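You operate a simulated robot arm through the tools that you are given. There is no shell and no other tool. Be economical: measure what you need, move in short steps, check, and stop when the job is done.

The job below is to be done with a simulated robot arm. You get a single attempt, and the scene is never put back.

TASK
Turn the pump dial to 10 ml. Open the wide blue drawer, take the red clip and leave it in the inside of the wide blue drawer and shut the drawer again. Press the reset key two times. Put the white tissue from the window end of the side counter on the door end of the side counter. Put the white cloth on the door end of the side counter. Open the stoppers drawer under the still, take the white stopper from the inside of the stoppers drawer under the still and leave it on the worktop before the drying rack, then shut the still. Pull the cool cabinet door open. Do these in any order. Set down upright: white tissue, white stopper.

Only the result counts: the job must be done as asked and must still hold three seconds after the hand-in. Knocking over, shifting, dropping, spilling or breaking anything else fails it. A push-on lid holds only when it is set on centred and level and pressed home; a screw cap is set on level and turned clockwise until tight. Flat cloth is picked up by pressing the open fingertips on it (5 to 10 N) and closing them slowly along it; thin cloth reads only 2 to 8 mm in the jaws.

THE ROBOT
A 6-joint arm with a two-finger parallel gripper on a trunk, on a base that drives. Base frame: it is fixed to the floor where the robot stands at the start and does not move with it; the origin is under the middle of the robot, x ahead of it, y to its left, z up. Readings come in m, rad, newtons and seconds.
With the tool pointing down near the work surface it reaches from about 0.2 to 0.66 m from the robot's upright axis, wherever it stands. Its first joint turns from -2.897 to 2.897 rad. Places, roughly: cool cabinet door [-0.5, 1.2, 0.4]; door end of the side counter [-0.5, 1.4, 0.9]; inside of the wide blue drawer [-1, 1.4, 0.7]; pump dial [0.5, 0.1, 0.9]; red clip (6x5x3 cm) [0.7, 0.4, 0.9]; reset key [-0.3, 1.2, 0.8]; stoppers drawer under the still [-2.9, -1.2, 0.6]; white cloth (10x7x3 cm) [-1.2, 1.5, 0.9]; white stopper (4x4x5 cm) [-2.9, -1.2, 0.6]; white tissue (10x4x7 cm) [-1.2, 1.3, 0.9]; wide blue drawer [-1, 1.3, 0.7]; worktop before the drying rack [0, -3, 0.8]. Payload 4.1 kg.
Tool frame: the origin (TCP) lies between the finger pads and is the grasp point; the fingertips stand 0.023 m ahead of it; z points along the fingers, y is the line along which they close. Largest opening 0.094 m; finger width 0.038, thickness 0.01; the body of the gripper, 0.054 by 0.096 m, starts 0.039 m behind the TCP.
Orientation is that of the tool frame in the base frame, as [roll, pitch, yaw] about the fixed x, y, z axes, in that order (R = Rz(yaw) Ry(pitch) Rx(roll)). With the fingers straight down and closing along the base's y, the tool's x points along the base's -x, its y along +y and its z along -z.

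THE INTERFACE
- The arm moves only by the tool move_arm. Its argument "rows" is a list of rows, each a list of 7 numbers: the closure, from 0 (fully open) to 1 (shut), then the shift along the tool's x, y, z in m, then the turn, a rotation vector about the tool's x, y, z in rad. In form: [[claw, x, y, z, ax, ay, az], ...]. A call has 1 to 20 rows; each row shifts and turns the commanded pose from where the row before left it, along the tool's axes as they then stand. A row lasts 0.2 s, in which the tool goes at most 0.05 m and 0.15 rad; a call with a longer step from one row to the next is refused whole, and so is a gripper value outside its range. Where a pose cannot be reached the arm comes as near as it can. A force on the tool above 40 N (or 10 N above the force at the start of the call, whichever is more), or a blocked arm, ends the call early, and 0.2 s more pass. The fingers move at their own pace (about 0.045 m/s each) and stop on an object; they squeeze with about 44 N. The grip force told is the motor's: it shows also when the fingers shut on nothing. Time passes only in rows, and 0.2 s behind the last, so rows that do not move let the fingers close. It gives the time, the measured TCP pose, the force on the tool (base axes), the opening and the grip force at its end, in the units of the frame above (readings bear some noise), with the torque about the TCP (base axes, N m) and any sound that the robot's microphone picked up, and new pictures: "views" is both (left out), scene, wrist or none.
- Cameras (640 x 400 px; columns grow to the right, rows downward): "scene" is now at [0.0025, 0.2117, 1.5002]; the picture's right is [0.57, -0.82, 0.00], its down [-0.65, -0.45, -0.61] and it looks along [0.50, 0.35, -0.79] (base axes); focal length 221 px, centre (320, 200). "wrist" rides on the gripper at [0.086, 0.016, -0.074] in the tool frame; the picture's right is [-0.18, 0.98, 0.00], its down [-0.58, -0.11, -0.81] and it looks along [-0.79, -0.15, 0.59] (tool axes); focal length 243 px, centre (320, 200). There is no depth. A picture from a camera that has moved, and an enlarged one, comes with that camera's place and axes in the base frame and with its lens.
- lift_body(by): slides the trunk up (or, below 0, down) by that many m; the arm and the scene camera ride with it, the base frame stays. It gives what a move gives, with no picture.
- steer(legs): drives the robot by 1 to 6 legs, each [ahead, turn to the left] in m and rad, along the robot's own axes; the way and the turn of a leg run together, so that a leg with both is an arc; at most 1.5 m and 3.142 rad a leg. The arm and the cameras ride along, it lands a little off, and it stops where it bumps. It gives what a move gives, and a new picture of the scene camera.
- aim_head(pan, tilt): turns the head with the scene camera to pan (to the left, within 2.705 rad either way) and tilt (down, from -0.506 to 1.204), counted from straight ahead of the robot. It gives what a move gives, and a new picture of the scene camera.
- zoom(camera, box): a new picture of the part [left, top, right, bottom] of that camera's present view, enlarged. No time passes.
- hand_in(): hands the job in; it is judged then, once.

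Work in short steps. Places have to be worked out from the pictures, the camera data and where the tool is seen: move nearer, look again, correct. Check each grasp and each placing, and mend what went wrong. You have 217 turns and 260 pictures in all, those below and enlarged ones among them. Open the gripper and draw the arm clear of the work before you hand the job in, unless the task says otherwise.

The tools are called after ">>>" by a JSON object that holds its "name" and its "arguments". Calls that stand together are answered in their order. move_arm: Moves the arm, as the interface text tells. Its arguments: {"type":"object","properties":{"rows":{"type":"array","items":{"type":"array","items":{"type":"number"}}},"views":{"type":"string","enum":["both","scene","wrist","none"]}},"required":["rows"]} The other tools are called the same way: lift_body (by) slides the trunk up or down; steer (legs) drives the base; aim_head (pan, tilt) turns the head that bears the scene camera; zoom (camera, box) takes an enlarged picture of a part of a camera's view; hand_in () hands the job in.

At the start:

```text
clock: 0.0
eef_pos: [0.2175, 0.3705, 1.2002]
ee_rot: [3.14, -0.001, 3.14]
ft_force: [-0.3, -0.6, -0.9]
wrist_torque: [-0.05, 0.03, 0.03]
grip_width: 0.094
finger_force: 0.1
trunk travel left (down, up): [-0.475, 0.115]
robot x, y, heading: [0.0038, -0.0031, -0.002]
head pan, tilt: [0.607, 0.916]
```

scene: 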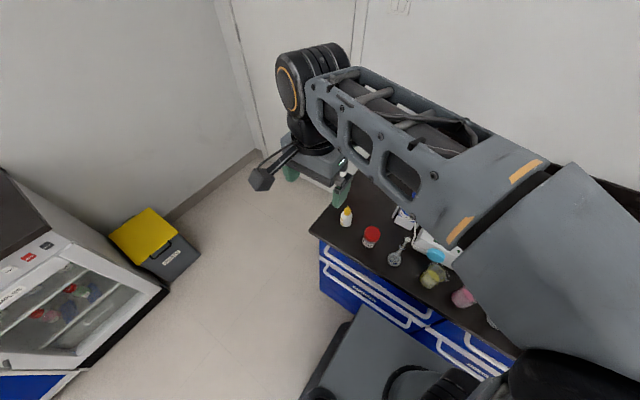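
wrist: 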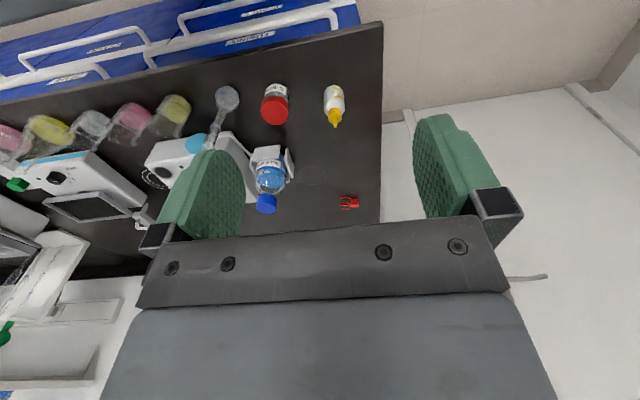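

I'll look around first: the head toward the front workbench, then the side counter.

>>> {"name": "aim_head", "arguments": {"pan": 0.1, "tilt": 0.9}}

>>> {"name": "aim_head", "arguments": {"pan": 1.9, "tilt": 0.5}}

>>> {"name": "aim_head", "arguments": {"pan": -2.6, "tilt": 0.3}}

>>> {"name": "aim_head", "arguments": {"pan": -1.5, "tilt": 0.3}}

```text
clock: 0.9
eef_pos: [0.2182, 0.3701, 1.1992]
ee_rot: [3.14, 0.0, 3.141]
ft_force: [-0.5, 0.1, -0.5]
wrist_torque: [-0.01, 0.0, 0.01]
grip_width: 0.094
finger_force: 0.1
trunk travel left (down, up): [-0.475, 0.115]
robot x, y, heading: [0.0018, -0.0029, 0.001]
head pan, tilt: [0.099, 0.901]
camera scene: at [0.0164, 0.1767, 1.5014], right [0.1, -0.99, 0.0], down [-0.78, -0.08, -0.62], along [0.62, 0.06, -0.78], focal length 221 px, centre (320, 200)
```

scene: 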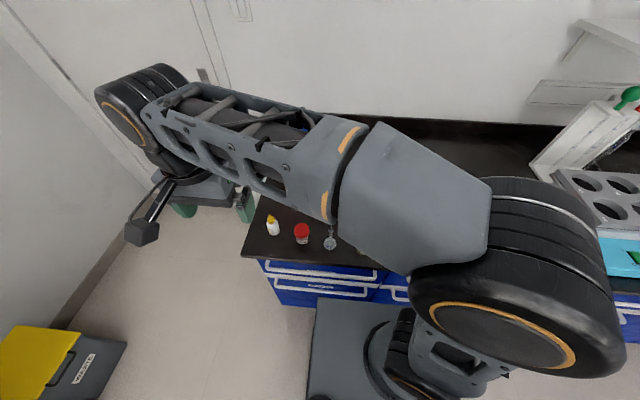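

```text
clock: 2.7
eef_pos: [0.2193, 0.369, 1.1994]
ee_rot: [-3.14, -0.001, 3.141]
ft_force: [-0.3, -0.1, -0.5]
wrist_torque: [-0.03, 0.0, 0.0]
grip_width: 0.0943
finger_force: 0.1
trunk travel left (down, up): [-0.475, 0.115]
robot x, y, heading: [0.0029, 0.0013, -0.001]
head pan, tilt: [1.901, 0.499]
camera scene: at [-0.0882, 0.2552, 1.5353], right [0.95, 0.32, 0.0], down [0.15, -0.45, -0.88], along [-0.28, 0.83, -0.48], focal length 221 px, centre (320, 200)
```

scene: 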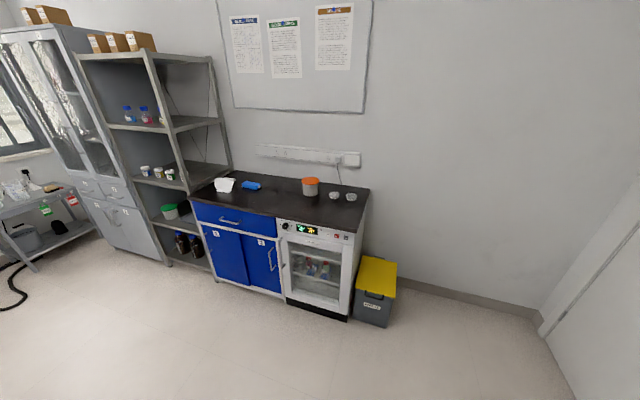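

```text
clock: 6.3
eef_pos: [0.2185, 0.3689, 1.2002]
ee_rot: [-3.141, -0.001, 3.141]
ft_force: [-0.2, 0.5, 0.2]
wrist_torque: [0.02, 0.01, 0.02]
grip_width: 0.0941
finger_force: 0.2
trunk travel left (down, up): [-0.475, 0.115]
robot x, y, heading: [-0.0001, 0.0007, 0.006]
head pan, tilt: [-2.601, 0.3]
camera scene: at [-0.1388, 0.121, 1.5537], right [-0.52, 0.86, 0.0], down [0.25, 0.15, -0.96], along [-0.82, -0.49, -0.3], focal length 221 px, centre (320, 200)
```

scene: 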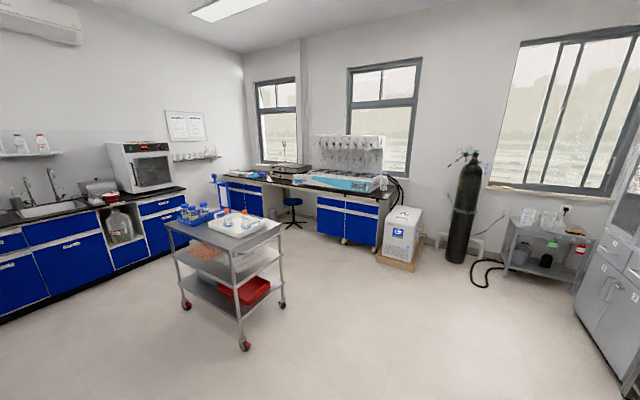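

```text
clock: 7.7
eef_pos: [0.2187, 0.3701, 1.1991]
ee_rot: [3.141, 0.001, -3.141]
ft_force: [0.3, 0.2, -0.2]
wrist_torque: [0.01, -0.01, -0.01]
grip_width: 0.0938
finger_force: 0.0
trunk travel left (down, up): [-0.475, 0.115]
robot x, y, heading: [0.001, 0.0014, 0.0]
head pan, tilt: [-1.499, 0.3]
camera scene: at [-0.0521, 0.076, 1.5537], right [-1.0, -0.07, 0.0], down [-0.02, 0.29, -0.96], along [0.07, -0.95, -0.3], focal length 221 px, centre (320, 200)
```

scene: 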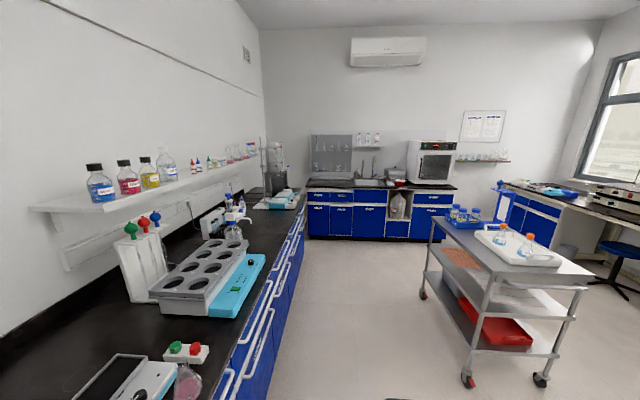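

The bench, side counter and still are located. Now I enlarge the wrist view to identify the pump dial.

>>> {"name": "zoom", "arguments": {"camera": "wrist", "box": [120, 70, 380, 232]}}

>>> {"name": "zoom", "arguments": {"camera": "wrist", "box": [0, 80, 160, 280]}}

```text
2.46 times, centred on (250, 151) of wrist
camera zoom: at [0.1322, 0.3856, 1.2746], right [0.18, 0.98, 0.0], down [0.58, -0.11, 0.81], along [0.79, -0.15, -0.59], focal length 597 px, centre (492, 321)
```

zoom: 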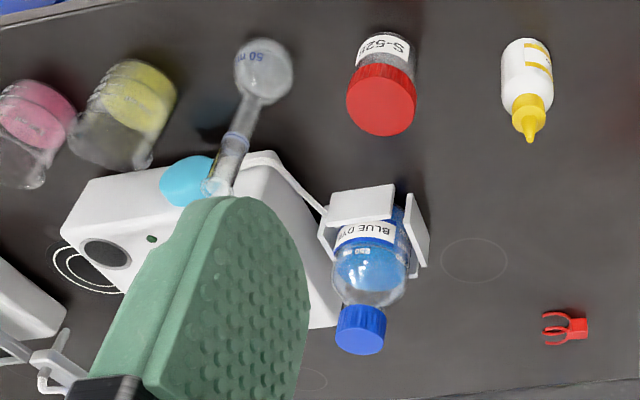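

```text
2.00 times, centred on (80, 180) of wrist
camera zoom: at [0.1322, 0.3856, 1.2746], right [0.18, 0.98, 0.0], down [0.58, -0.11, 0.81], along [0.79, -0.15, -0.59], focal length 485 px, centre (800, 240)
```

zoom: 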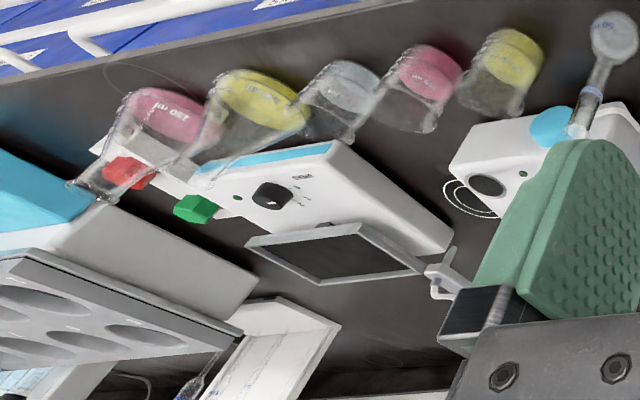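

The dial is probably hidden behind the finger; I move the hand over toward y≈0.1 at the same height.

>>> {"name": "move_arm", "arguments": {"rows": [[0, 0, -0.045, 0, 0, 0, 0], [0, 0, -0.045, 0, 0, 0, 0], [0, 0, -0.045, 0, 0, 0, 0], [0, 0, -0.045, 0, 0, 0, 0], [0, 0, -0.045, 0, 0, 0, 0]], "views": "wrist"}}

```text
clock: 8.9
eef_pos: [0.2178, 0.1445, 1.1978]
ee_rot: [3.142, 0.001, -3.139]
ft_force: [0.3, -0.3, -0.1]
wrist_torque: [-0.01, -0.01, 0.01]
grip_width: 0.0938
finger_force: 0.0
trunk travel left (down, up): [-0.475, 0.115]
robot x, y, heading: [-0.0015, 0.0001, 0.0]
head pan, tilt: [-1.499, 0.3]
camera wrist: at [0.1314, 0.1599, 1.2734], right [0.18, 0.98, 0.0], down [0.58, -0.11, 0.81], along [0.79, -0.15, -0.59], focal length 243 px, centre (320, 200)
```

wrist: 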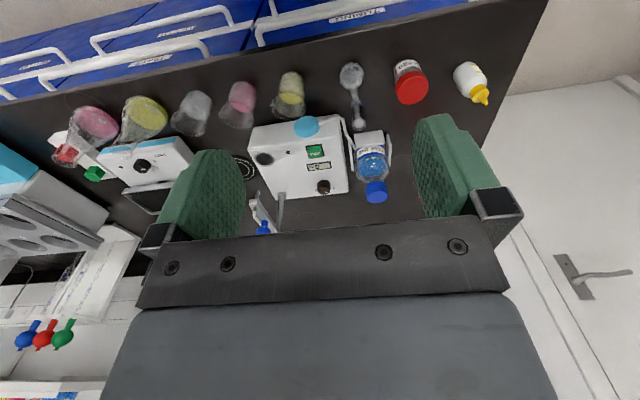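

>>> {"name": "zoom", "arguments": {"camera": "wrist", "box": [230, 90, 400, 220]}}

```text
3.08 times, centred on (315, 155) of wrist
camera zoom: at [0.1314, 0.1599, 1.2734], right [0.18, 0.98, 0.0], down [0.58, -0.11, 0.81], along [0.79, -0.15, -0.59], focal length 746 px, centre (335, 338)
```

zoom: 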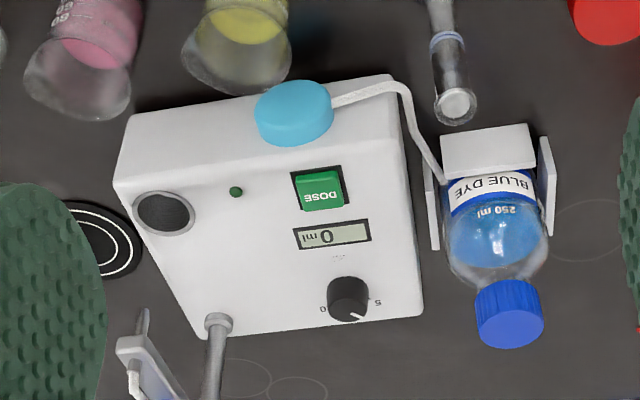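

The pump has the dial at about (0.56, 0.09, 0.92). I move closer to read its scale.

>>> {"name": "move_arm", "arguments": {"rows": [[0, -0.03, -0.01, 0.022, 0, 0, 0], [0, -0.03, -0.01, 0.022, 0, 0, 0], [0, -0.03, -0.01, 0.022, 0, 0, 0], [0, -0.03, -0.01, 0.022, 0, 0, 0], [0, -0.03, -0.01, 0.022, 0, 0, 0], [0, -0.03, -0.01, 0.02, 0, 0, 0]], "views": "wrist"}}

>>> {"name": "zoom", "arguments": {"camera": "wrist", "box": [230, 90, 410, 230]}}

```text
clock: 10.3
eef_pos: [0.3986, 0.0844, 1.0694]
ee_rot: [-3.141, 0.0, -3.14]
ft_force: [0.2, -0.6, -0.9]
wrist_torque: [-0.05, 0.01, -0.01]
grip_width: 0.0942
finger_force: 0.0
trunk travel left (down, up): [-0.475, 0.115]
robot x, y, heading: [0.0004, -0.0022, 0.0]
head pan, tilt: [-1.499, 0.3]
camera wrist: at [0.3122, 0.0999, 1.1441], right [0.18, 0.98, 0.0], down [0.58, -0.11, 0.81], along [0.79, -0.15, -0.59], focal length 243 px, centre (320, 200)
```

wrist: 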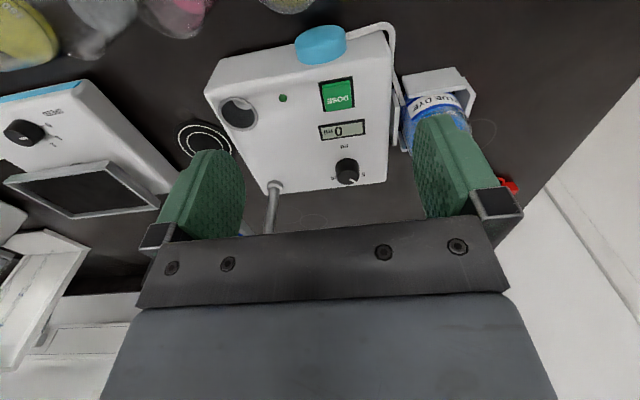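

```text
2.86 times, centred on (320, 160) of wrist
camera zoom: at [0.3122, 0.0999, 1.1441], right [0.18, 0.98, 0.0], down [0.58, -0.11, 0.81], along [0.79, -0.15, -0.59], focal length 693 px, centre (320, 314)
```

zoom: 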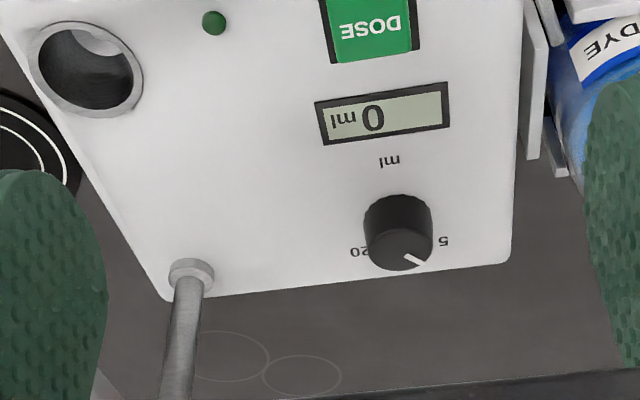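

The scale shows 5 on the left and 20 on the right (as the user sees it); the other marks are hidden behind the knob. I move forward and tilt the camera down to look from above.

>>> {"name": "move_arm", "arguments": {"rows": [[0, -0.03, 0, -0.01, 0, 0.12, 0], [0, -0.03, 0, -0.01, 0, 0.12, 0], [0, -0.03, 0, -0.01, 0, 0.12, 0], [0, -0.03, 0, -0.01, 0, 0.12, 0]], "views": "wrist"}}

>>> {"name": "zoom", "arguments": {"camera": "wrist", "box": [230, 20, 410, 200]}}

```text
clock: 11.3
eef_pos: [0.5232, 0.0848, 1.0864]
ee_rot: [-3.141, -0.483, -3.141]
ft_force: [-1.3, 0.7, 0.7]
wrist_torque: [-0.02, -0.03, 0.02]
grip_width: 0.0939
finger_force: 0.0
trunk travel left (down, up): [-0.475, 0.115]
robot x, y, heading: [-0.001, 0.0026, -0.005]
head pan, tilt: [-1.499, 0.3]
camera wrist: at [0.4814, 0.1004, 1.1926], right [0.16, 0.98, -0.09], down [0.89, -0.11, 0.44], along [0.43, -0.15, -0.89], focal length 243 px, centre (320, 200)
```

wrist: 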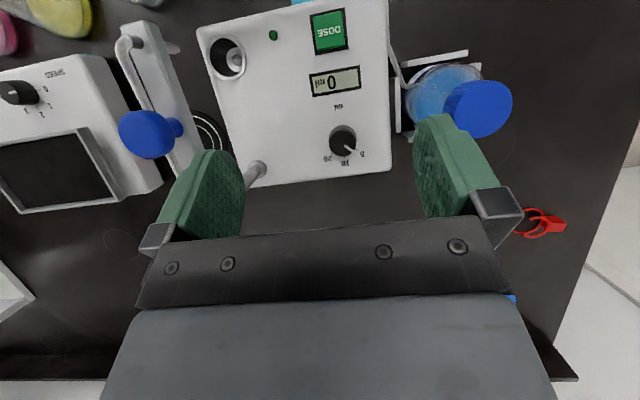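

```text
2.22 times, centred on (320, 110) of wrist
camera zoom: at [0.4814, 0.1004, 1.1926], right [0.16, 0.98, -0.09], down [0.89, -0.11, 0.44], along [0.43, -0.15, -0.89], focal length 539 px, centre (320, 400)
```

zoom: 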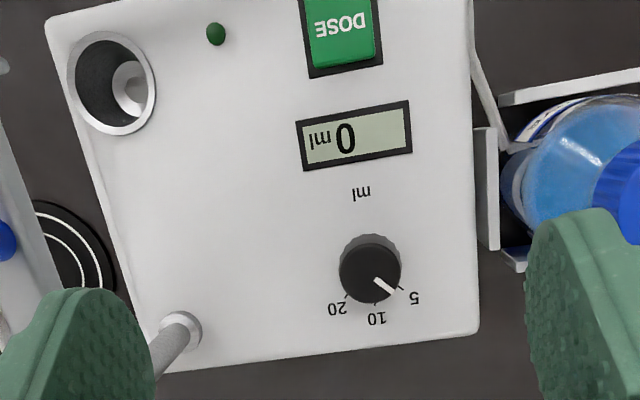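

The marks are clear: pointer at 5, and 10 lies straight ahead (+x), about 42° clockwise. Knob at ≈(0.541, 0.091), top z≈0.94. I straighten the tool and pre-turn it anticlockwise.

>>> {"name": "move_arm", "arguments": {"rows": [[0.3, 0, 0, 0, 0, -0.121, 0], [0.3, 0, 0, 0, 0, -0.121, 0], [0.3, 0, 0, 0, 0, -0.121, 0], [0.3, 0, 0, 0, 0, -0.12, 0], [0.3, -0.018, 0.006, 0.03, 0, 0, 0], [0.3, 0, 0, 0, 0, 0, -0.14], [0.3, 0, 0, 0, 0, 0, -0.14], [0.3, 0, 0, 0, 0, 0, -0.14], [0.3, 0, 0, 0, 0, 0, -0.14], [0.3, 0, 0, 0, 0, 0, -0.14]], "views": "wrist"}}

```text
clock: 13.5
eef_pos: [0.5417, 0.091, 1.0583]
ee_rot: [-3.137, 0.002, -2.437]
ft_force: [0.3, -0.1, -0.6]
wrist_torque: [0.02, -0.01, -0.02]
grip_width: 0.0658
finger_force: 0.0
trunk travel left (down, up): [-0.475, 0.115]
robot x, y, heading: [-0.0002, 0.0001, -0.003]
head pan, tilt: [-1.499, 0.3]
camera wrist: at [0.4642, 0.0468, 1.1322], right [-0.49, 0.87, 0.0], down [0.51, 0.29, 0.81], along [0.7, 0.4, -0.59], focal length 243 px, centre (320, 200)
```

wrist: 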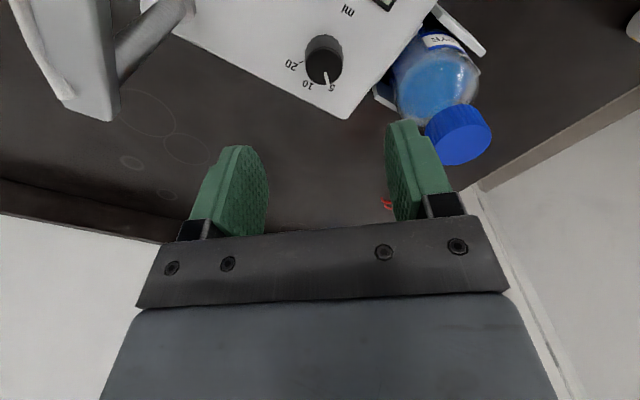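

The knob is confirmed at about (0.541, 0.094). I check the grey rod left of it for clearance before descending.

>>> {"name": "zoom", "arguments": {"camera": "wrist", "box": [0, 0, 360, 240]}}

>>> {"name": "aim_head", "arguments": {"pan": -0.35, "tilt": 0.85}}

```text
1.67 times, centred on (180, 120) of wrist
camera zoom: at [0.4642, 0.0468, 1.1322], right [-0.49, 0.87, 0.0], down [0.51, 0.29, 0.81], along [0.7, 0.4, -0.59], focal length 404 px, centre (553, 333)
```

zoom: 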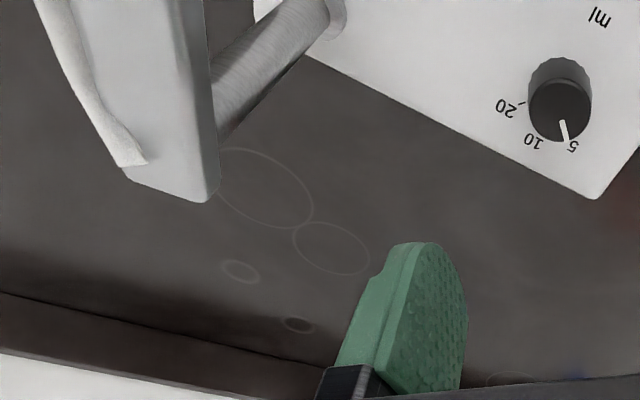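

```text
clock: 14.8
eef_pos: [0.5411, 0.0905, 1.0575]
ee_rot: [-3.139, 0.001, -2.442]
ft_force: [-0.4, -0.2, 0.5]
wrist_torque: [0.04, -0.02, -0.02]
grip_width: 0.0658
finger_force: 0.0
trunk travel left (down, up): [-0.475, 0.115]
robot x, y, heading: [0.001, 0.0015, -0.001]
head pan, tilt: [-0.351, 0.85]
camera scene: at [0.0147, 0.1421, 1.5053], right [-0.34, -0.94, 0.0], down [-0.71, 0.26, -0.66], along [0.62, -0.23, -0.75], focal length 221 px, centre (320, 200)
```

scene: 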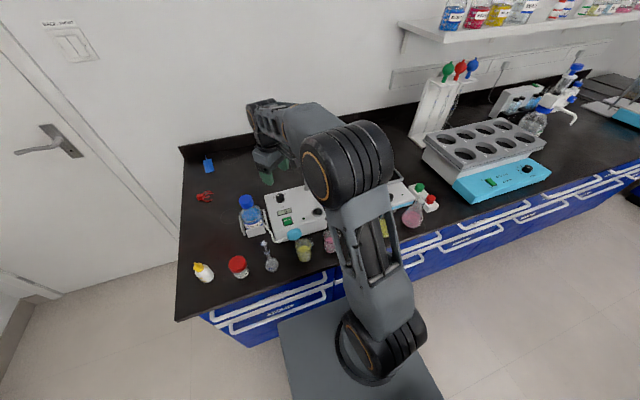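

Clear. Descend onto the knob with the fingers ~66 mm apart, to TCP z≈0.953.

>>> {"name": "move_arm", "arguments": {"rows": [[0.35, -0.002, 0.002, 0.03, 0, 0, 0], [0.35, 0, 0, 0.03, 0, 0, 0], [0.35, 0, 0, 0.025, 0, 0, 0], [0.35, 0, 0, 0.02, 0, 0, 0]], "views": "wrist"}}

```text
clock: 15.8
eef_pos: [0.5413, 0.0935, 0.9522]
ee_rot: [-3.14, 0.001, -2.443]
ft_force: [0.0, 0.2, -0.2]
wrist_torque: [-0.01, 0.03, -0.01]
grip_width: 0.061
finger_force: 0.0
trunk travel left (down, up): [-0.475, 0.115]
robot x, y, heading: [0.0038, 0.0031, 0.001]
head pan, tilt: [-0.351, 0.85]
camera wrist: at [0.4644, 0.0489, 1.0273], right [-0.49, 0.87, 0.0], down [0.51, 0.29, 0.81], along [0.7, 0.4, -0.59], focal length 243 px, centre (320, 200)
```

wrist: 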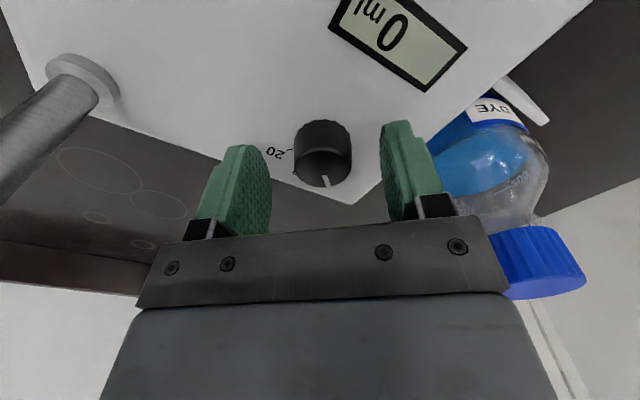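

Fingers straddle the knob; close and check.

>>> {"name": "move_arm", "arguments": {"rows": [[0.75, 0, 0, 0, 0, 0, 0], [0.75, 0, 0, 0, 0, 0, 0], [1, 0, 0, 0, 0, 0, 0], [1, 0, 0, 0, 0, 0, 0]], "views": "wrist"}}

```text
clock: 16.8
eef_pos: [0.54, 0.0933, 0.9522]
ee_rot: [-3.14, 0.001, -2.443]
ft_force: [-6.7, 5.5, -2.0]
wrist_torque: [0.26, 0.13, -0.04]
grip_width: 0.0291
finger_force: 44.6
trunk travel left (down, up): [-0.475, 0.115]
robot x, y, heading: [-0.0014, 0.0015, 0.0]
head pan, tilt: [-0.351, 0.85]
camera wrist: at [0.4635, 0.0501, 1.0273], right [-0.49, 0.87, 0.0], down [0.51, 0.29, 0.81], along [0.7, 0.4, -0.59], focal length 243 px, centre (320, 200)
```

wrist: 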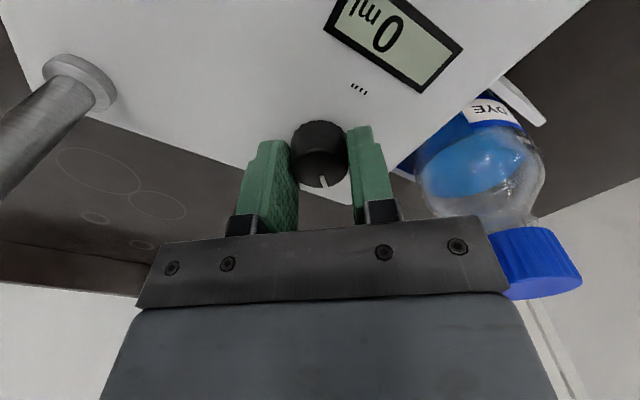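

Gripped at 29 mm. Ease 1.5 mm along tool +y and turn 0.72 rad clockwise.

>>> {"name": "move_arm", "arguments": {"rows": [[1, 0, 0.0015, 0, 0, 0, 0], [1, 0, 0, 0, 0, 0, 0.12], [1, 0, 0, 0, 0, 0, 0.12], [1, 0, 0, 0, 0, 0, 0.12], [1, 0, 0, 0, 0, 0, 0.12], [1, 0, 0, 0, 0, 0, 0.12], [1, 0, 0, 0, 0, 0, 0.12], [1, 0, 0, 0, 0, 0, 0]], "views": "wrist"}}

```text
clock: 18.6
eef_pos: [0.541, 0.0926, 0.9526]
ee_rot: [-3.14, 0.004, 3.119]
ft_force: [-2.7, -9.3, 1.2]
wrist_torque: [-0.31, 0.13, -0.02]
grip_width: 0.0291
finger_force: 45.0
trunk travel left (down, up): [-0.475, 0.115]
robot x, y, heading: [-0.0003, -0.0011, 0.001]
head pan, tilt: [-0.351, 0.85]
camera wrist: at [0.454, 0.1108, 1.0272], right [0.21, 0.98, 0.0], down [0.58, -0.12, 0.81], along [0.79, -0.17, -0.59], focal length 243 px, centre (320, 200)
```

wrist: 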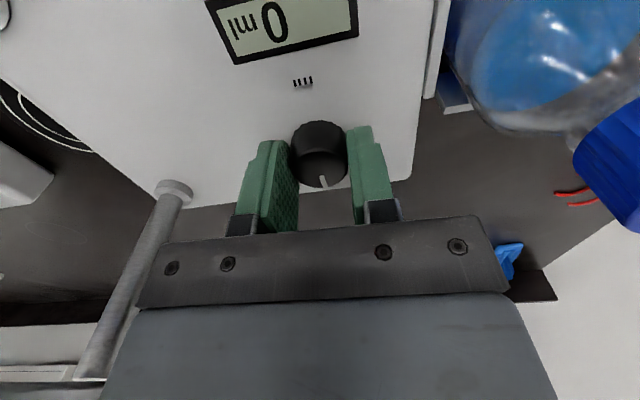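

Knob turned with the hand; release, rise and check the pointer from above.

>>> {"name": "move_arm", "arguments": {"rows": [[0.4, 0, 0, 0, 0, 0, 0], [0.3, 0, 0, 0, 0, 0, 0], [0.3, 0, 0, 0, 0, 0, 0], [0.3, 0, 0, -0.04, 0, 0, 0], [0.3, 0, 0, -0.05, 0, 0, 0], [0.3, 0, 0, -0.04, 0, 0.12, 0], [0.3, 0, 0, 0, 0, 0.12, 0], [0.3, 0, 0, 0, 0, 0.12, 0], [0.3, 0, 0, 0, 0, 0.12, 0], [0.3, 0, 0, 0, 0, 0, 0]], "views": "none"}}

>>> {"name": "zoom", "arguments": {"camera": "wrist", "box": [230, 20, 410, 200]}}

```text
clock: 20.8
eef_pos: [0.5426, 0.0949, 1.0841]
ee_rot: [3.14, -0.478, 3.119]
ft_force: [0.1, 0.3, 0.6]
wrist_torque: [0.01, 0.03, 0.02]
grip_width: 0.0657
finger_force: 0.1
trunk travel left (down, up): [-0.475, 0.115]
robot x, y, heading: [0.0014, -0.0019, -0.002]
head pan, tilt: [-0.351, 0.85]
```

```text
2.22 times, centred on (320, 110) of wrist
camera zoom: at [0.4984, 0.1112, 1.189], right [0.18, 0.98, -0.08], down [0.89, -0.13, 0.45], along [0.43, -0.16, -0.89], focal length 539 px, centre (320, 400)
```

zoom: 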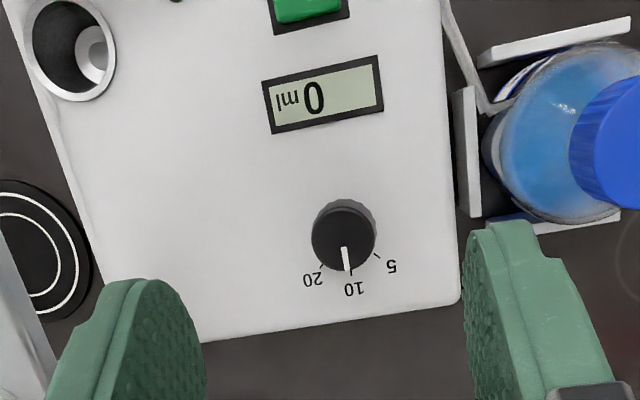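

The pointer sits exactly on 10. Now I straighten the tool, retract it up and back, then drive over for the red clip.

>>> {"name": "move_arm", "arguments": {"rows": [[0, 0, 0, -0.03, 0, -0.12, 0], [0, 0, 0, -0.02, 0, -0.12, 0], [0, 0, 0, -0.02, 0, -0.12, 0], [0, 0, 0, -0.02, 0, -0.12, 0.022], [0, 0.045, 0, 0, 0, 0, 0], [0, 0.045, 0, 0, 0, 0, 0], [0, 0.045, 0, 0, 0, 0, 0], [0, 0.045, 0, 0, 0, 0, 0], [0, 0.045, 0, 0, 0, 0, 0]], "views": "none"}}

>>> {"name": "aim_head", "arguments": {"pan": 0.7, "tilt": 1.1}}

```text
clock: 22.8
eef_pos: [0.3421, 0.1036, 1.1657]
ee_rot: [-3.139, 0.003, 3.099]
ft_force: [-0.8, 0.6, -0.1]
wrist_torque: [0.01, 0.06, 0.02]
grip_width: 0.094
finger_force: 0.0
trunk travel left (down, up): [-0.475, 0.115]
robot x, y, heading: [0.0028, -0.0015, 0.001]
head pan, tilt: [-0.351, 0.85]
```

```text
clock: 24.1
eef_pos: [0.3432, 0.1045, 1.1656]
ee_rot: [-3.141, 0.003, 3.102]
ft_force: [-0.6, -0.7, 0.3]
wrist_torque: [0.02, -0.03, -0.02]
grip_width: 0.0941
finger_force: 0.1
trunk travel left (down, up): [-0.475, 0.115]
robot x, y, heading: [-0.0025, -0.0, -0.002]
head pan, tilt: [0.7, 1.1]
camera scene: at [-0.0104, 0.2096, 1.4876], right [0.64, -0.77, 0.0], down [-0.68, -0.57, -0.45], along [0.35, 0.29, -0.89], focal length 221 px, centre (320, 200)
```

scene: 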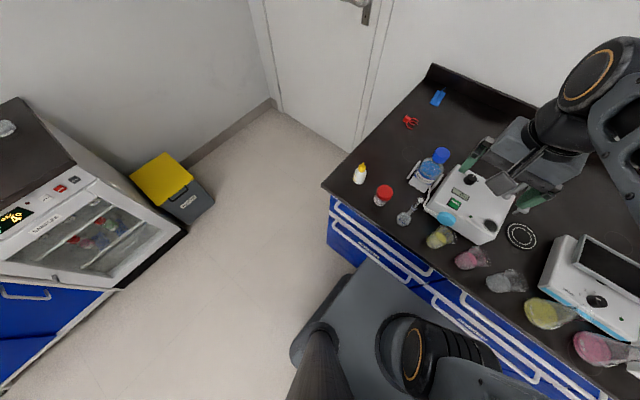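

Bench corner is at about (0.29, 0.44); the clip sits near (0.71, 0.36), best reached from the bench's end. I drive round to roughly (0.5, 0.8) facing −y.

>>> {"name": "steer", "arguments": {"legs": [[-0.2, 0], [0, 1.446], [0.8, 0], [0, -1.446], [0.58, 0], [0, -1.571]]}}

```text
clock: 43.5
eef_pos: [0.5793, 0.4627, 1.1648]
ee_rot: [3.141, 0.003, 1.545]
ft_force: [0.4, 1.0, 0.6]
wrist_torque: [-0.03, 0.0, -0.04]
grip_width: 0.094
finger_force: 0.1
trunk travel left (down, up): [-0.475, 0.115]
robot x, y, heading: [0.4685, 0.802, -1.554]
head pan, tilt: [0.7, 1.1]
camera scene: at [0.677, 0.822, 1.4876], right [-0.75, -0.66, 0.0], down [-0.59, 0.67, -0.45], along [0.3, -0.34, -0.89], focal length 221 px, centre (320, 200)
```

scene: 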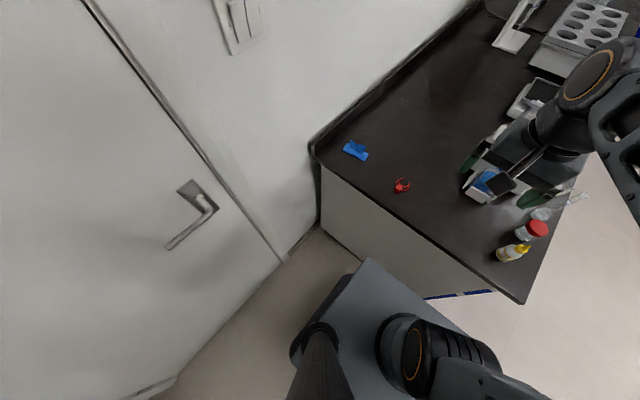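

The clip is at ≈(0.72, 0.37). Zoom for its orientation, and bring the hand toward it.

>>> {"name": "zoom", "arguments": {"camera": "scene", "box": [360, 150, 440, 220]}}

>>> {"name": "move_arm", "arguments": {"rows": [[0, 0.0, 0.03, 0.03, 0, 0, 0], [0, 0.0, 0.03, 0.03, 0, 0, 0], [0, 0, 0.03, 0.03, 0, 0, 0], [0, 0, 0.03, 0.03, 0, 0, 0.026], [0, 0, 0.02, 0.0, 0, 0, 0]], "views": "wrist"}}

```text
5.71 times, centred on (400, 185) of scene
camera zoom: at [0.677, 0.822, 1.4876], right [-0.75, -0.66, 0.0], down [-0.59, 0.67, -0.45], along [0.3, -0.34, -0.89], focal length 1264 px, centre (-137, 286)
```

zoom: 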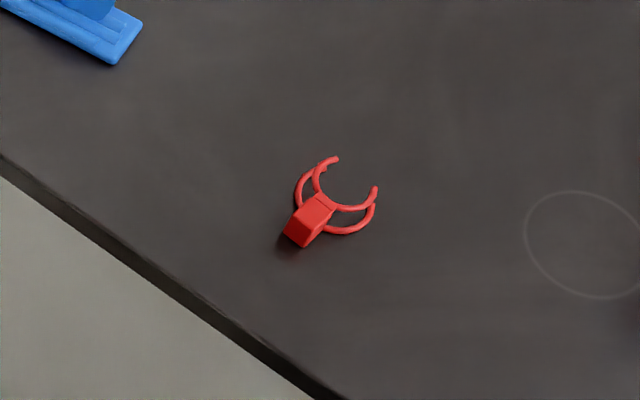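

```text
clock: 44.7
eef_pos: [0.7193, 0.4577, 1.045]
ee_rot: [-3.14, 0.004, 1.522]
ft_force: [0.6, -0.6, 0.0]
wrist_torque: [-0.01, 0.0, -0.01]
grip_width: 0.0941
finger_force: 0.0
trunk travel left (down, up): [-0.475, 0.115]
robot x, y, heading: [0.4694, 0.8078, -1.548]
head pan, tilt: [0.7, 1.1]
camera wrist: at [0.7396, 0.5437, 1.1196], right [0.97, -0.23, 0.0], down [-0.14, -0.57, 0.81], along [-0.19, -0.79, -0.59], focal length 243 px, centre (320, 200)
```

wrist: 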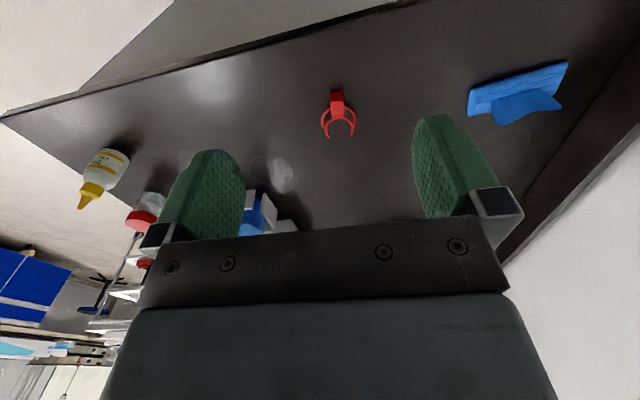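

Both views agree: clip's block at (0.722, 0.389), top z≈0.87. Move over it and descend partway.

>>> {"name": "move_arm", "arguments": {"rows": [[0.3, -0.035, 0.003, 0.02, 0, 0, 0], [0.3, -0.035, 0.003, 0.02, 0, 0, 0], [0.3, 0, 0, 0.03, 0, 0, 0], [0.3, 0, 0, 0.03, 0, 0, 0]], "views": "wrist"}}

```text
clock: 45.7
eef_pos: [0.7212, 0.3868, 0.9446]
ee_rot: [-3.139, 0.002, 1.521]
ft_force: [0.5, -0.2, -0.6]
wrist_torque: [0.02, 0.03, -0.02]
grip_width: 0.0659
finger_force: 0.1
trunk travel left (down, up): [-0.475, 0.115]
robot x, y, heading: [0.4644, 0.8075, -1.554]
head pan, tilt: [0.7, 1.1]
camera wrist: at [0.7412, 0.4724, 1.0196], right [0.97, -0.23, 0.0], down [-0.14, -0.57, 0.81], along [-0.19, -0.79, -0.59], focal length 243 px, centre (320, 200)
```

wrist: 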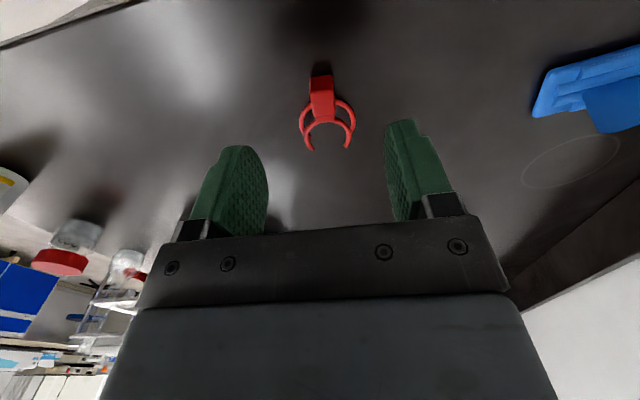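

Aligned. Descend to z≈0.877 and close.

>>> {"name": "move_arm", "arguments": {"rows": [[0.4, 0, 0.001, 0.03, 0, 0, 0], [0.5, 0, 0, 0.025, 0, 0, 0], [0.5, 0, 0, 0.012, 0, 0, 0], [0.7, 0, 0, 0, 0, 0, 0], [1, 0, 0, 0, 0, 0, 0], [1, 0, 0, 0, 0, 0, 0], [1, 0, 0, 0, 0, 0, 0], [1, 0, 0, 0, 0, 0, 0]], "views": "wrist"}}

```text
clock: 47.5
eef_pos: [0.7215, 0.3876, 0.8785]
ee_rot: [-3.141, 0.003, 1.519]
ft_force: [0.3, -1.2, 0.3]
wrist_torque: [-0.01, 0.01, -0.02]
grip_width: 0.0359
finger_force: 44.2
trunk travel left (down, up): [-0.475, 0.115]
robot x, y, heading: [0.4676, 0.8011, -1.548]
head pan, tilt: [0.7, 1.1]
camera wrist: at [0.742, 0.4729, 0.9535], right [0.97, -0.23, 0.0], down [-0.14, -0.57, 0.81], along [-0.19, -0.79, -0.59], focal length 243 px, centre (320, 200)
```

wrist: 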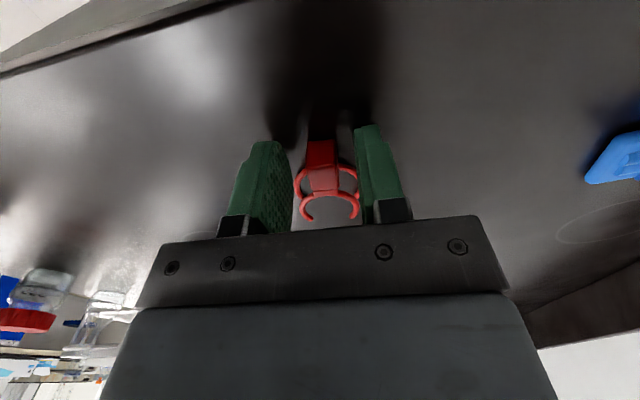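

Clip gripped (36 mm). Lift and draw back.

>>> {"name": "move_arm", "arguments": {"rows": [[1, 0, 0, -0.05, 0, 0, 0], [1, 0, 0, -0.05, 0, 0, 0], [1, 0, 0, -0.05, 0, 0, 0], [1, 0, 0, -0.05, 0, 0, 0], [1, 0, 0, -0.05, 0, 0, 0], [1, 0, -0.05, 0, 0, 0, 0], [1, 0, -0.05, 0, 0, 0, 0], [1, 0, -0.05, 0, 0, 0, 0], [1, 0.0, -0.05, 0, 0, 0, 0]], "views": "wrist"}}

>>> {"name": "aim_head", "arguments": {"pan": -2.3, "tilt": 0.7}}

```text
clock: 49.5
eef_pos: [0.5216, 0.3984, 1.1274]
ee_rot: [-3.141, 0.001, 1.522]
ft_force: [0.1, 0.1, 0.6]
wrist_torque: [0.01, 0.03, -0.02]
grip_width: 0.0355
finger_force: 44.2
trunk travel left (down, up): [-0.475, 0.115]
robot x, y, heading: [0.4683, 0.805, -1.549]
head pan, tilt: [0.7, 1.1]
camera wrist: at [0.5418, 0.4835, 1.2035], right [0.97, -0.23, 0.0], down [-0.14, -0.57, 0.81], along [-0.19, -0.79, -0.59], focal length 243 px, centre (320, 200)
```

wrist: 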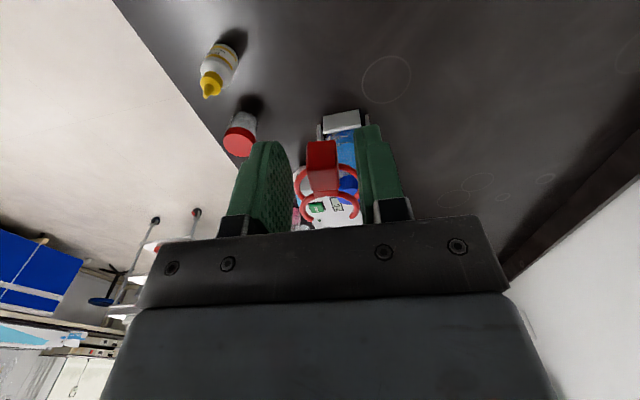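

```text
clock: 52.1
eef_pos: [0.5222, 0.3984, 1.1285]
ee_rot: [-3.14, 0.002, 1.52]
ft_force: [-0.1, 0.4, 0.1]
wrist_torque: [-0.02, 0.0, 0.02]
grip_width: 0.0355
finger_force: 43.5
trunk travel left (down, up): [-0.475, 0.115]
robot x, y, heading: [0.4667, 0.8018, -1.552]
head pan, tilt: [-2.3, 0.7]
camera scene: at [0.571, 0.9249, 1.5176], right [0.65, 0.76, 0.0], down [0.49, -0.42, -0.76], along [-0.58, 0.5, -0.64], focal length 221 px, centre (320, 200)
```

scene: 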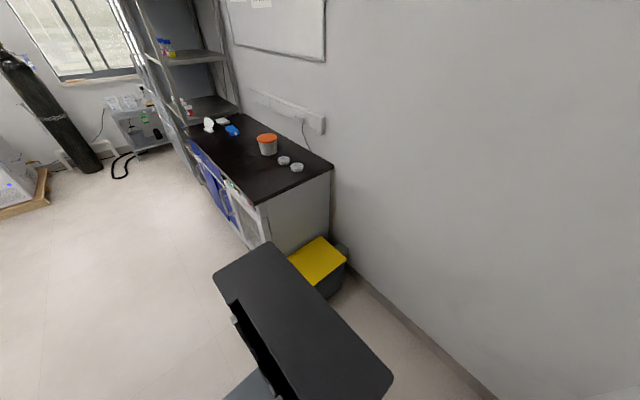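

I'll drive to stand in front of the blue drawer, about (−0.95, 0.6) facing +y, keeping clear of the bench and counter.

>>> {"name": "steer", "arguments": {"legs": [[0, -1.59], [0.7, 0], [0, 0.27], [0.74, 0], [0, -1.84]]}}

>>> {"name": "aim_head", "arguments": {"pan": 0.0, "tilt": 0.65}}

```text
clock: 68.8
eef_pos: [-1.0121, 0.9856, 1.1281]
ee_rot: [-3.139, 0.004, -1.609]
ft_force: [-0.5, 1.3, -0.1]
wrist_torque: [0.0, 0.04, -0.01]
grip_width: 0.0358
finger_force: 43.7
trunk travel left (down, up): [-0.475, 0.115]
robot x, y, heading: [-0.9514, 0.5783, 1.602]
head pan, tilt: [-2.3, 0.7]
camera scene: at [-1.0508, 0.4632, 1.5176], right [-0.64, -0.77, 0.0], down [-0.49, 0.41, -0.76], along [0.59, -0.49, -0.64], focal length 221 px, centre (320, 200)
```

scene: 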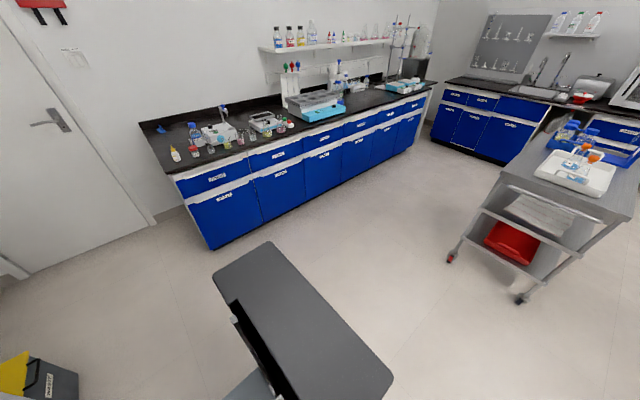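

```text
clock: 70.9
eef_pos: [-1.012, 0.9865, 1.1288]
ee_rot: [-3.14, 0.002, -1.607]
ft_force: [0.0, 0.3, -0.4]
wrist_torque: [-0.06, -0.03, 0.02]
grip_width: 0.0355
finger_force: 43.9
trunk travel left (down, up): [-0.475, 0.115]
robot x, y, heading: [-0.9543, 0.5782, 1.602]
head pan, tilt: [0.0, 0.649]
camera scene: at [-1.1188, 0.6045, 1.5219], right [1.0, 0.03, 0.0], down [0.02, -0.6, -0.8], along [-0.03, 0.8, -0.6], focal length 221 px, centre (320, 200)
```

scene: 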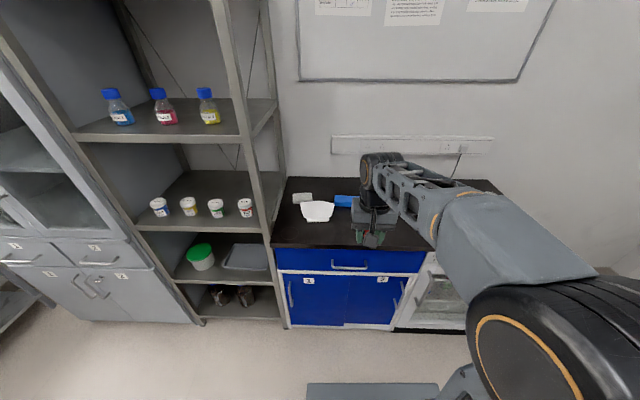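

I zoom on the counter top items and drawer.

>>> {"name": "zoom", "arguments": {"camera": "scene", "box": [265, 170, 445, 290]}}

>>> {"name": "zoom", "arguments": {"camera": "wrist", "box": [0, 0, 640, 400]}}

```text
3.33 times, centred on (355, 230) of scene
camera zoom: at [-1.1188, 0.6045, 1.5219], right [1.0, 0.03, 0.0], down [0.02, -0.6, -0.8], along [-0.03, 0.8, -0.6], focal length 738 px, centre (203, 100)
```

zoom: 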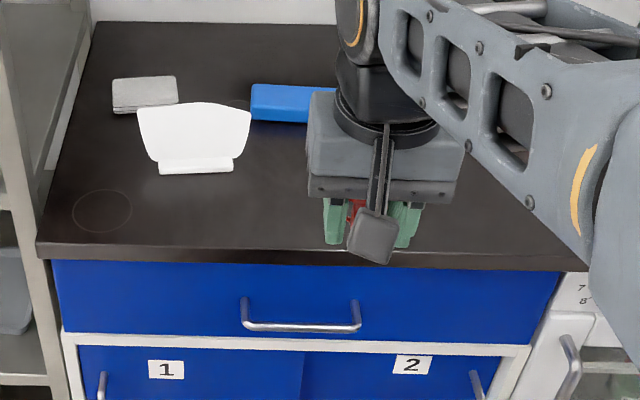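

```text
1.00 times, centred on (320, 200) of wrist (not enlarged: the box is as wide or as high as the picture)
camera zoom: at [-1.0321, 0.8988, 1.2035], right [-0.98, 0.22, 0.0], down [0.13, 0.57, 0.81], along [0.18, 0.79, -0.59], focal length 243 px, centre (320, 200)
```

zoom: 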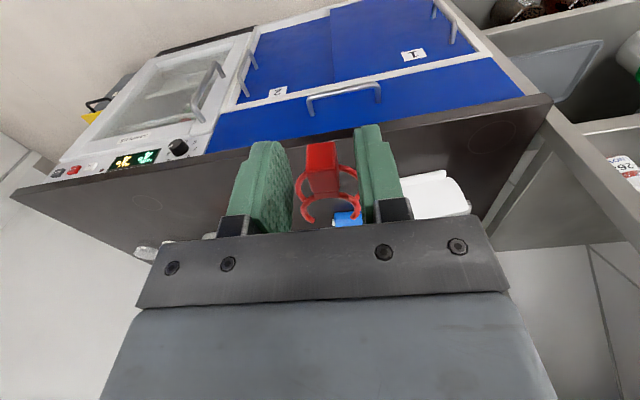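

White tissue stands near (−1.16, 1.37), the white cloth behind it, blue cloth right of it. I set the clip down temporarily on the free counter near the front edge (−0.95, 1.23) so the hand is free for the drawer.

>>> {"name": "move_arm", "arguments": {"rows": [[1, -0.041, -0.009, 0, 0, 0, 0], [1, -0.041, -0.009, 0, 0, 0, 0], [1, -0.041, -0.009, 0, 0, 0, 0], [1, -0.041, -0.009, 0.02, 0, 0, 0], [1, -0.041, -0.009, 0.03, 0, 0, 0], [1, -0.041, -0.009, 0.04, 0, 0, 0], [1, 0, 0, 0.04, 0, 0, 0], [1, 0, 0, 0.04, 0, 0, 0]], "views": "both"}}

```text
refused: row 5 steps farther than a row can; nothing moved
```

>>> {"name": "move_arm", "arguments": {"rows": [[1, -0.041, -0.009, 0, 0, 0, 0], [1, -0.041, -0.009, 0, 0, 0, 0], [1, -0.041, -0.009, 0, 0, 0, 0], [1, -0.041, -0.009, 0.02, 0, 0, 0], [1, -0.041, -0.009, 0.02, 0, 0, 0], [1, -0.041, -0.009, 0.02, 0, 0, 0], [1, 0, 0, 0.04, 0, 0, 0], [1, 0, 0, 0.04, 0, 0, 0], [1, 0, 0, 0.03, 0, 0, 0]], "views": "both"}}

```text
clock: 72.9
eef_pos: [-0.9491, 1.2294, 0.9591]
ee_rot: [-3.14, 0.003, -1.606]
ft_force: [-0.4, -0.3, -0.8]
wrist_torque: [0.0, -0.01, 0.03]
grip_width: 0.0359
finger_force: 44.0
trunk travel left (down, up): [-0.475, 0.115]
robot x, y, heading: [-0.9516, 0.5833, 1.605]
head pan, tilt: [0.0, 0.649]
camera scene: at [-1.1188, 0.6048, 1.522], right [1.0, 0.03, 0.0], down [0.02, -0.6, -0.8], along [-0.03, 0.8, -0.6], focal length 221 px, centre (320, 200)
camera wrist: at [-0.9692, 1.1425, 1.0338], right [-0.98, 0.22, 0.0], down [0.13, 0.57, 0.81], along [0.18, 0.79, -0.59], focal length 243 px, centre (320, 200)
```

scene: 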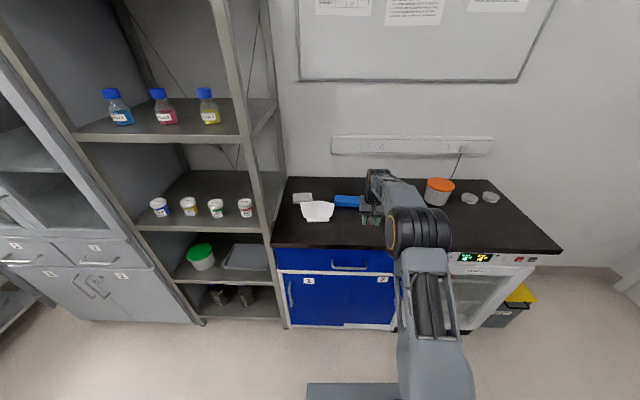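
wrist: 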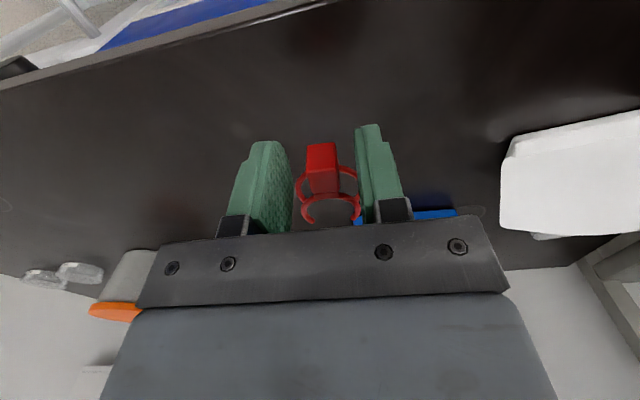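

Clear spot below. Descend in small steps until contact.

>>> {"name": "move_arm", "arguments": {"rows": [[1, 0, 0, 0.03, 0, 0, 0], [1, 0, 0, 0.01, 0, 0, 0], [1, 0, 0, 0.006, 0, 0, 0], [1, 0, 0, 0.006, 0, 0, 0], [1, 0, 0, 0.006, 0, 0, 0], [1, 0, 0, 0.006, 0, 0, 0]], "views": "none"}}

```text
clock: 74.3
eef_pos: [-0.9492, 1.2313, 0.8953]
ee_rot: [-3.141, 0.001, -1.608]
ft_force: [1.0, -0.8, 0.2]
wrist_torque: [-0.01, 0.01, 0.03]
grip_width: 0.0355
finger_force: 44.3
trunk travel left (down, up): [-0.475, 0.115]
robot x, y, heading: [-0.9485, 0.581, 1.598]
head pan, tilt: [0.0, 0.649]
```

>>> {"name": "move_arm", "arguments": {"rows": [[1, 0, 0, 0.005, 0, 0, 0], [1, 0, 0, 0.005, 0, 0, 0], [1, 0, 0, 0.004, 0, 0, 0], [1, 0, 0, 0.004, 0, 0, 0], [1, 0, 0, 0.004, 0, 0, 0]], "views": "wrist"}}

```text
clock: 75.3
eef_pos: [-0.9492, 1.2333, 0.8863]
ee_rot: [-3.14, 0.019, -1.606]
ft_force: [-0.2, -3.0, 14.0]
wrist_torque: [0.08, 0.04, -0.04]
grip_width: 0.0356
finger_force: 43.5
trunk travel left (down, up): [-0.475, 0.115]
robot x, y, heading: [-0.9512, 0.5824, 1.605]
head pan, tilt: [0.0, 0.649]
stopped in row 5: the force on the tool passed its limit at 43 N (the readings are from after the stop); the commanded pose is now the measured one
camera wrist: at [-0.9688, 1.1441, 0.9597], right [-0.98, 0.22, 0.0], down [0.13, 0.56, 0.82], along [0.18, 0.8, -0.58], focal length 243 px, centre (320, 200)
```

wrist: 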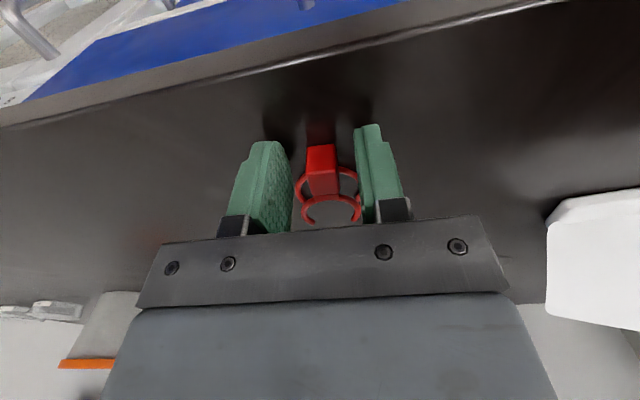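

Clip rests on the counter. Release, rise, back off, and turn the hand 90° so it can tilt toward the drawer handle.

>>> {"name": "move_arm", "arguments": {"rows": [[0.5, 0, 0, 0, 0, -0.018, 0], [0.3, 0, 0, 0, 0, 0, 0], [0.3, 0, 0, -0.04, 0, 0, 0], [0.3, 0, 0, -0.05, 0, 0, 0], [0.3, 0.045, 0.01, -0.02, 0, 0, 0], [0.3, 0.045, 0.01, 0, 0, 0, 0], [0.3, 0.045, 0.01, 0, 0, 0, 0], [0.3, 0.045, 0.01, 0, 0, 0, 0], [0.3, 0.045, 0.01, 0, 0, 0, 0.1], [0.3, 0, 0, 0, 0, 0, 0.15], [0.3, 0, 0, 0, 0, 0, 0.15], [0.3, 0, 0, 0, 0, 0, 0.15], [0.3, 0, 0, 0, 0, 0, 0.15], [0.3, 0, 0, 0, 0, 0, 0.15], [0.3, 0, 0, 0, 0, 0, 0.15], [0.3, 0, 0, 0, 0, 0, 0.15], [0.3, 0, 0, 0, 0, 0, 0.15], [0.3, 0, 0, 0, 0, 0, 0.15], [0.3, 0, 0, 0, 0, 0, 0.15]], "views": "both"}}

```text
refused: row 5 steps farther than a row can; nothing moved
```

>>> {"name": "move_arm", "arguments": {"rows": [[0.5, 0, 0, 0, 0, -0.018, 0], [0.3, 0, 0, 0, 0, 0, 0], [0.3, 0, 0, -0.04, 0, 0, 0], [0.3, 0, 0, -0.05, 0, 0, 0], [0.3, 0.045, 0.01, 0, 0, 0, 0], [0.3, 0.045, 0.01, 0, 0, 0, 0], [0.3, 0.045, 0.01, 0, 0, 0, 0], [0.3, 0.045, 0.01, 0, 0, 0, 0], [0.3, 0.045, 0.01, 0, 0, 0, 0.1], [0.3, 0, 0, 0, 0, 0, 0.15], [0.3, 0, 0, 0, 0, 0, 0.15], [0.3, 0, 0, 0, 0, 0, 0.15], [0.3, 0, 0, 0, 0, 0, 0.15], [0.3, 0, 0, 0, 0, 0, 0.15], [0.3, 0, 0, 0, 0, 0, 0.15], [0.3, 0, 0, 0, 0, 0, 0.15], [0.3, 0, 0, 0, 0, 0, 0.15], [0.3, 0, 0, 0, 0, 0, 0.15], [0.3, 0, 0, 0, 0, 0, 0.15]], "views": "both"}}

```text
clock: 79.3
eef_pos: [-1.0072, 1.0072, 0.9662]
ee_rot: [3.111, -0.001, 3.074]
ft_force: [-0.4, -0.1, 0.5]
wrist_torque: [0.0, 0.03, -0.02]
grip_width: 0.0658
finger_force: 0.0
trunk travel left (down, up): [-0.475, 0.115]
robot x, y, heading: [-0.9515, 0.5816, 1.608]
head pan, tilt: [0.0, 0.649]
camera scene: at [-1.1188, 0.6045, 1.5219], right [1.0, 0.03, 0.0], down [0.02, -0.6, -0.8], along [-0.03, 0.8, -0.6], focal length 221 px, centre (320, 200)
camera wrist: at [-1.0929, 1.0255, 1.0416], right [0.25, 0.97, 0.03], down [0.57, -0.17, 0.8], along [0.78, -0.18, -0.6], focal length 243 px, centre (320, 200)
```

scene: 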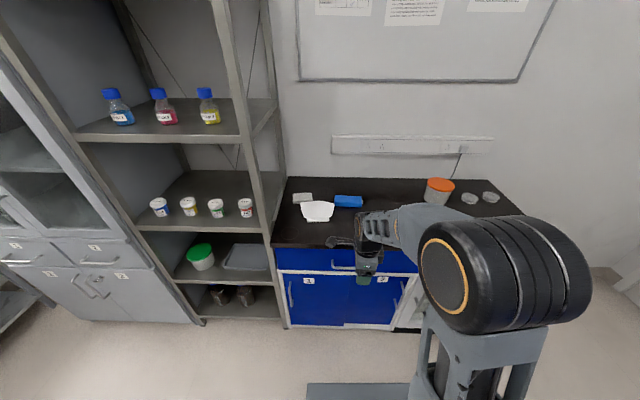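
wrist: 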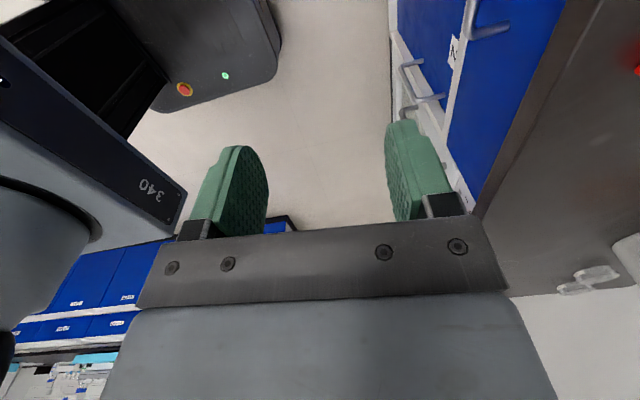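

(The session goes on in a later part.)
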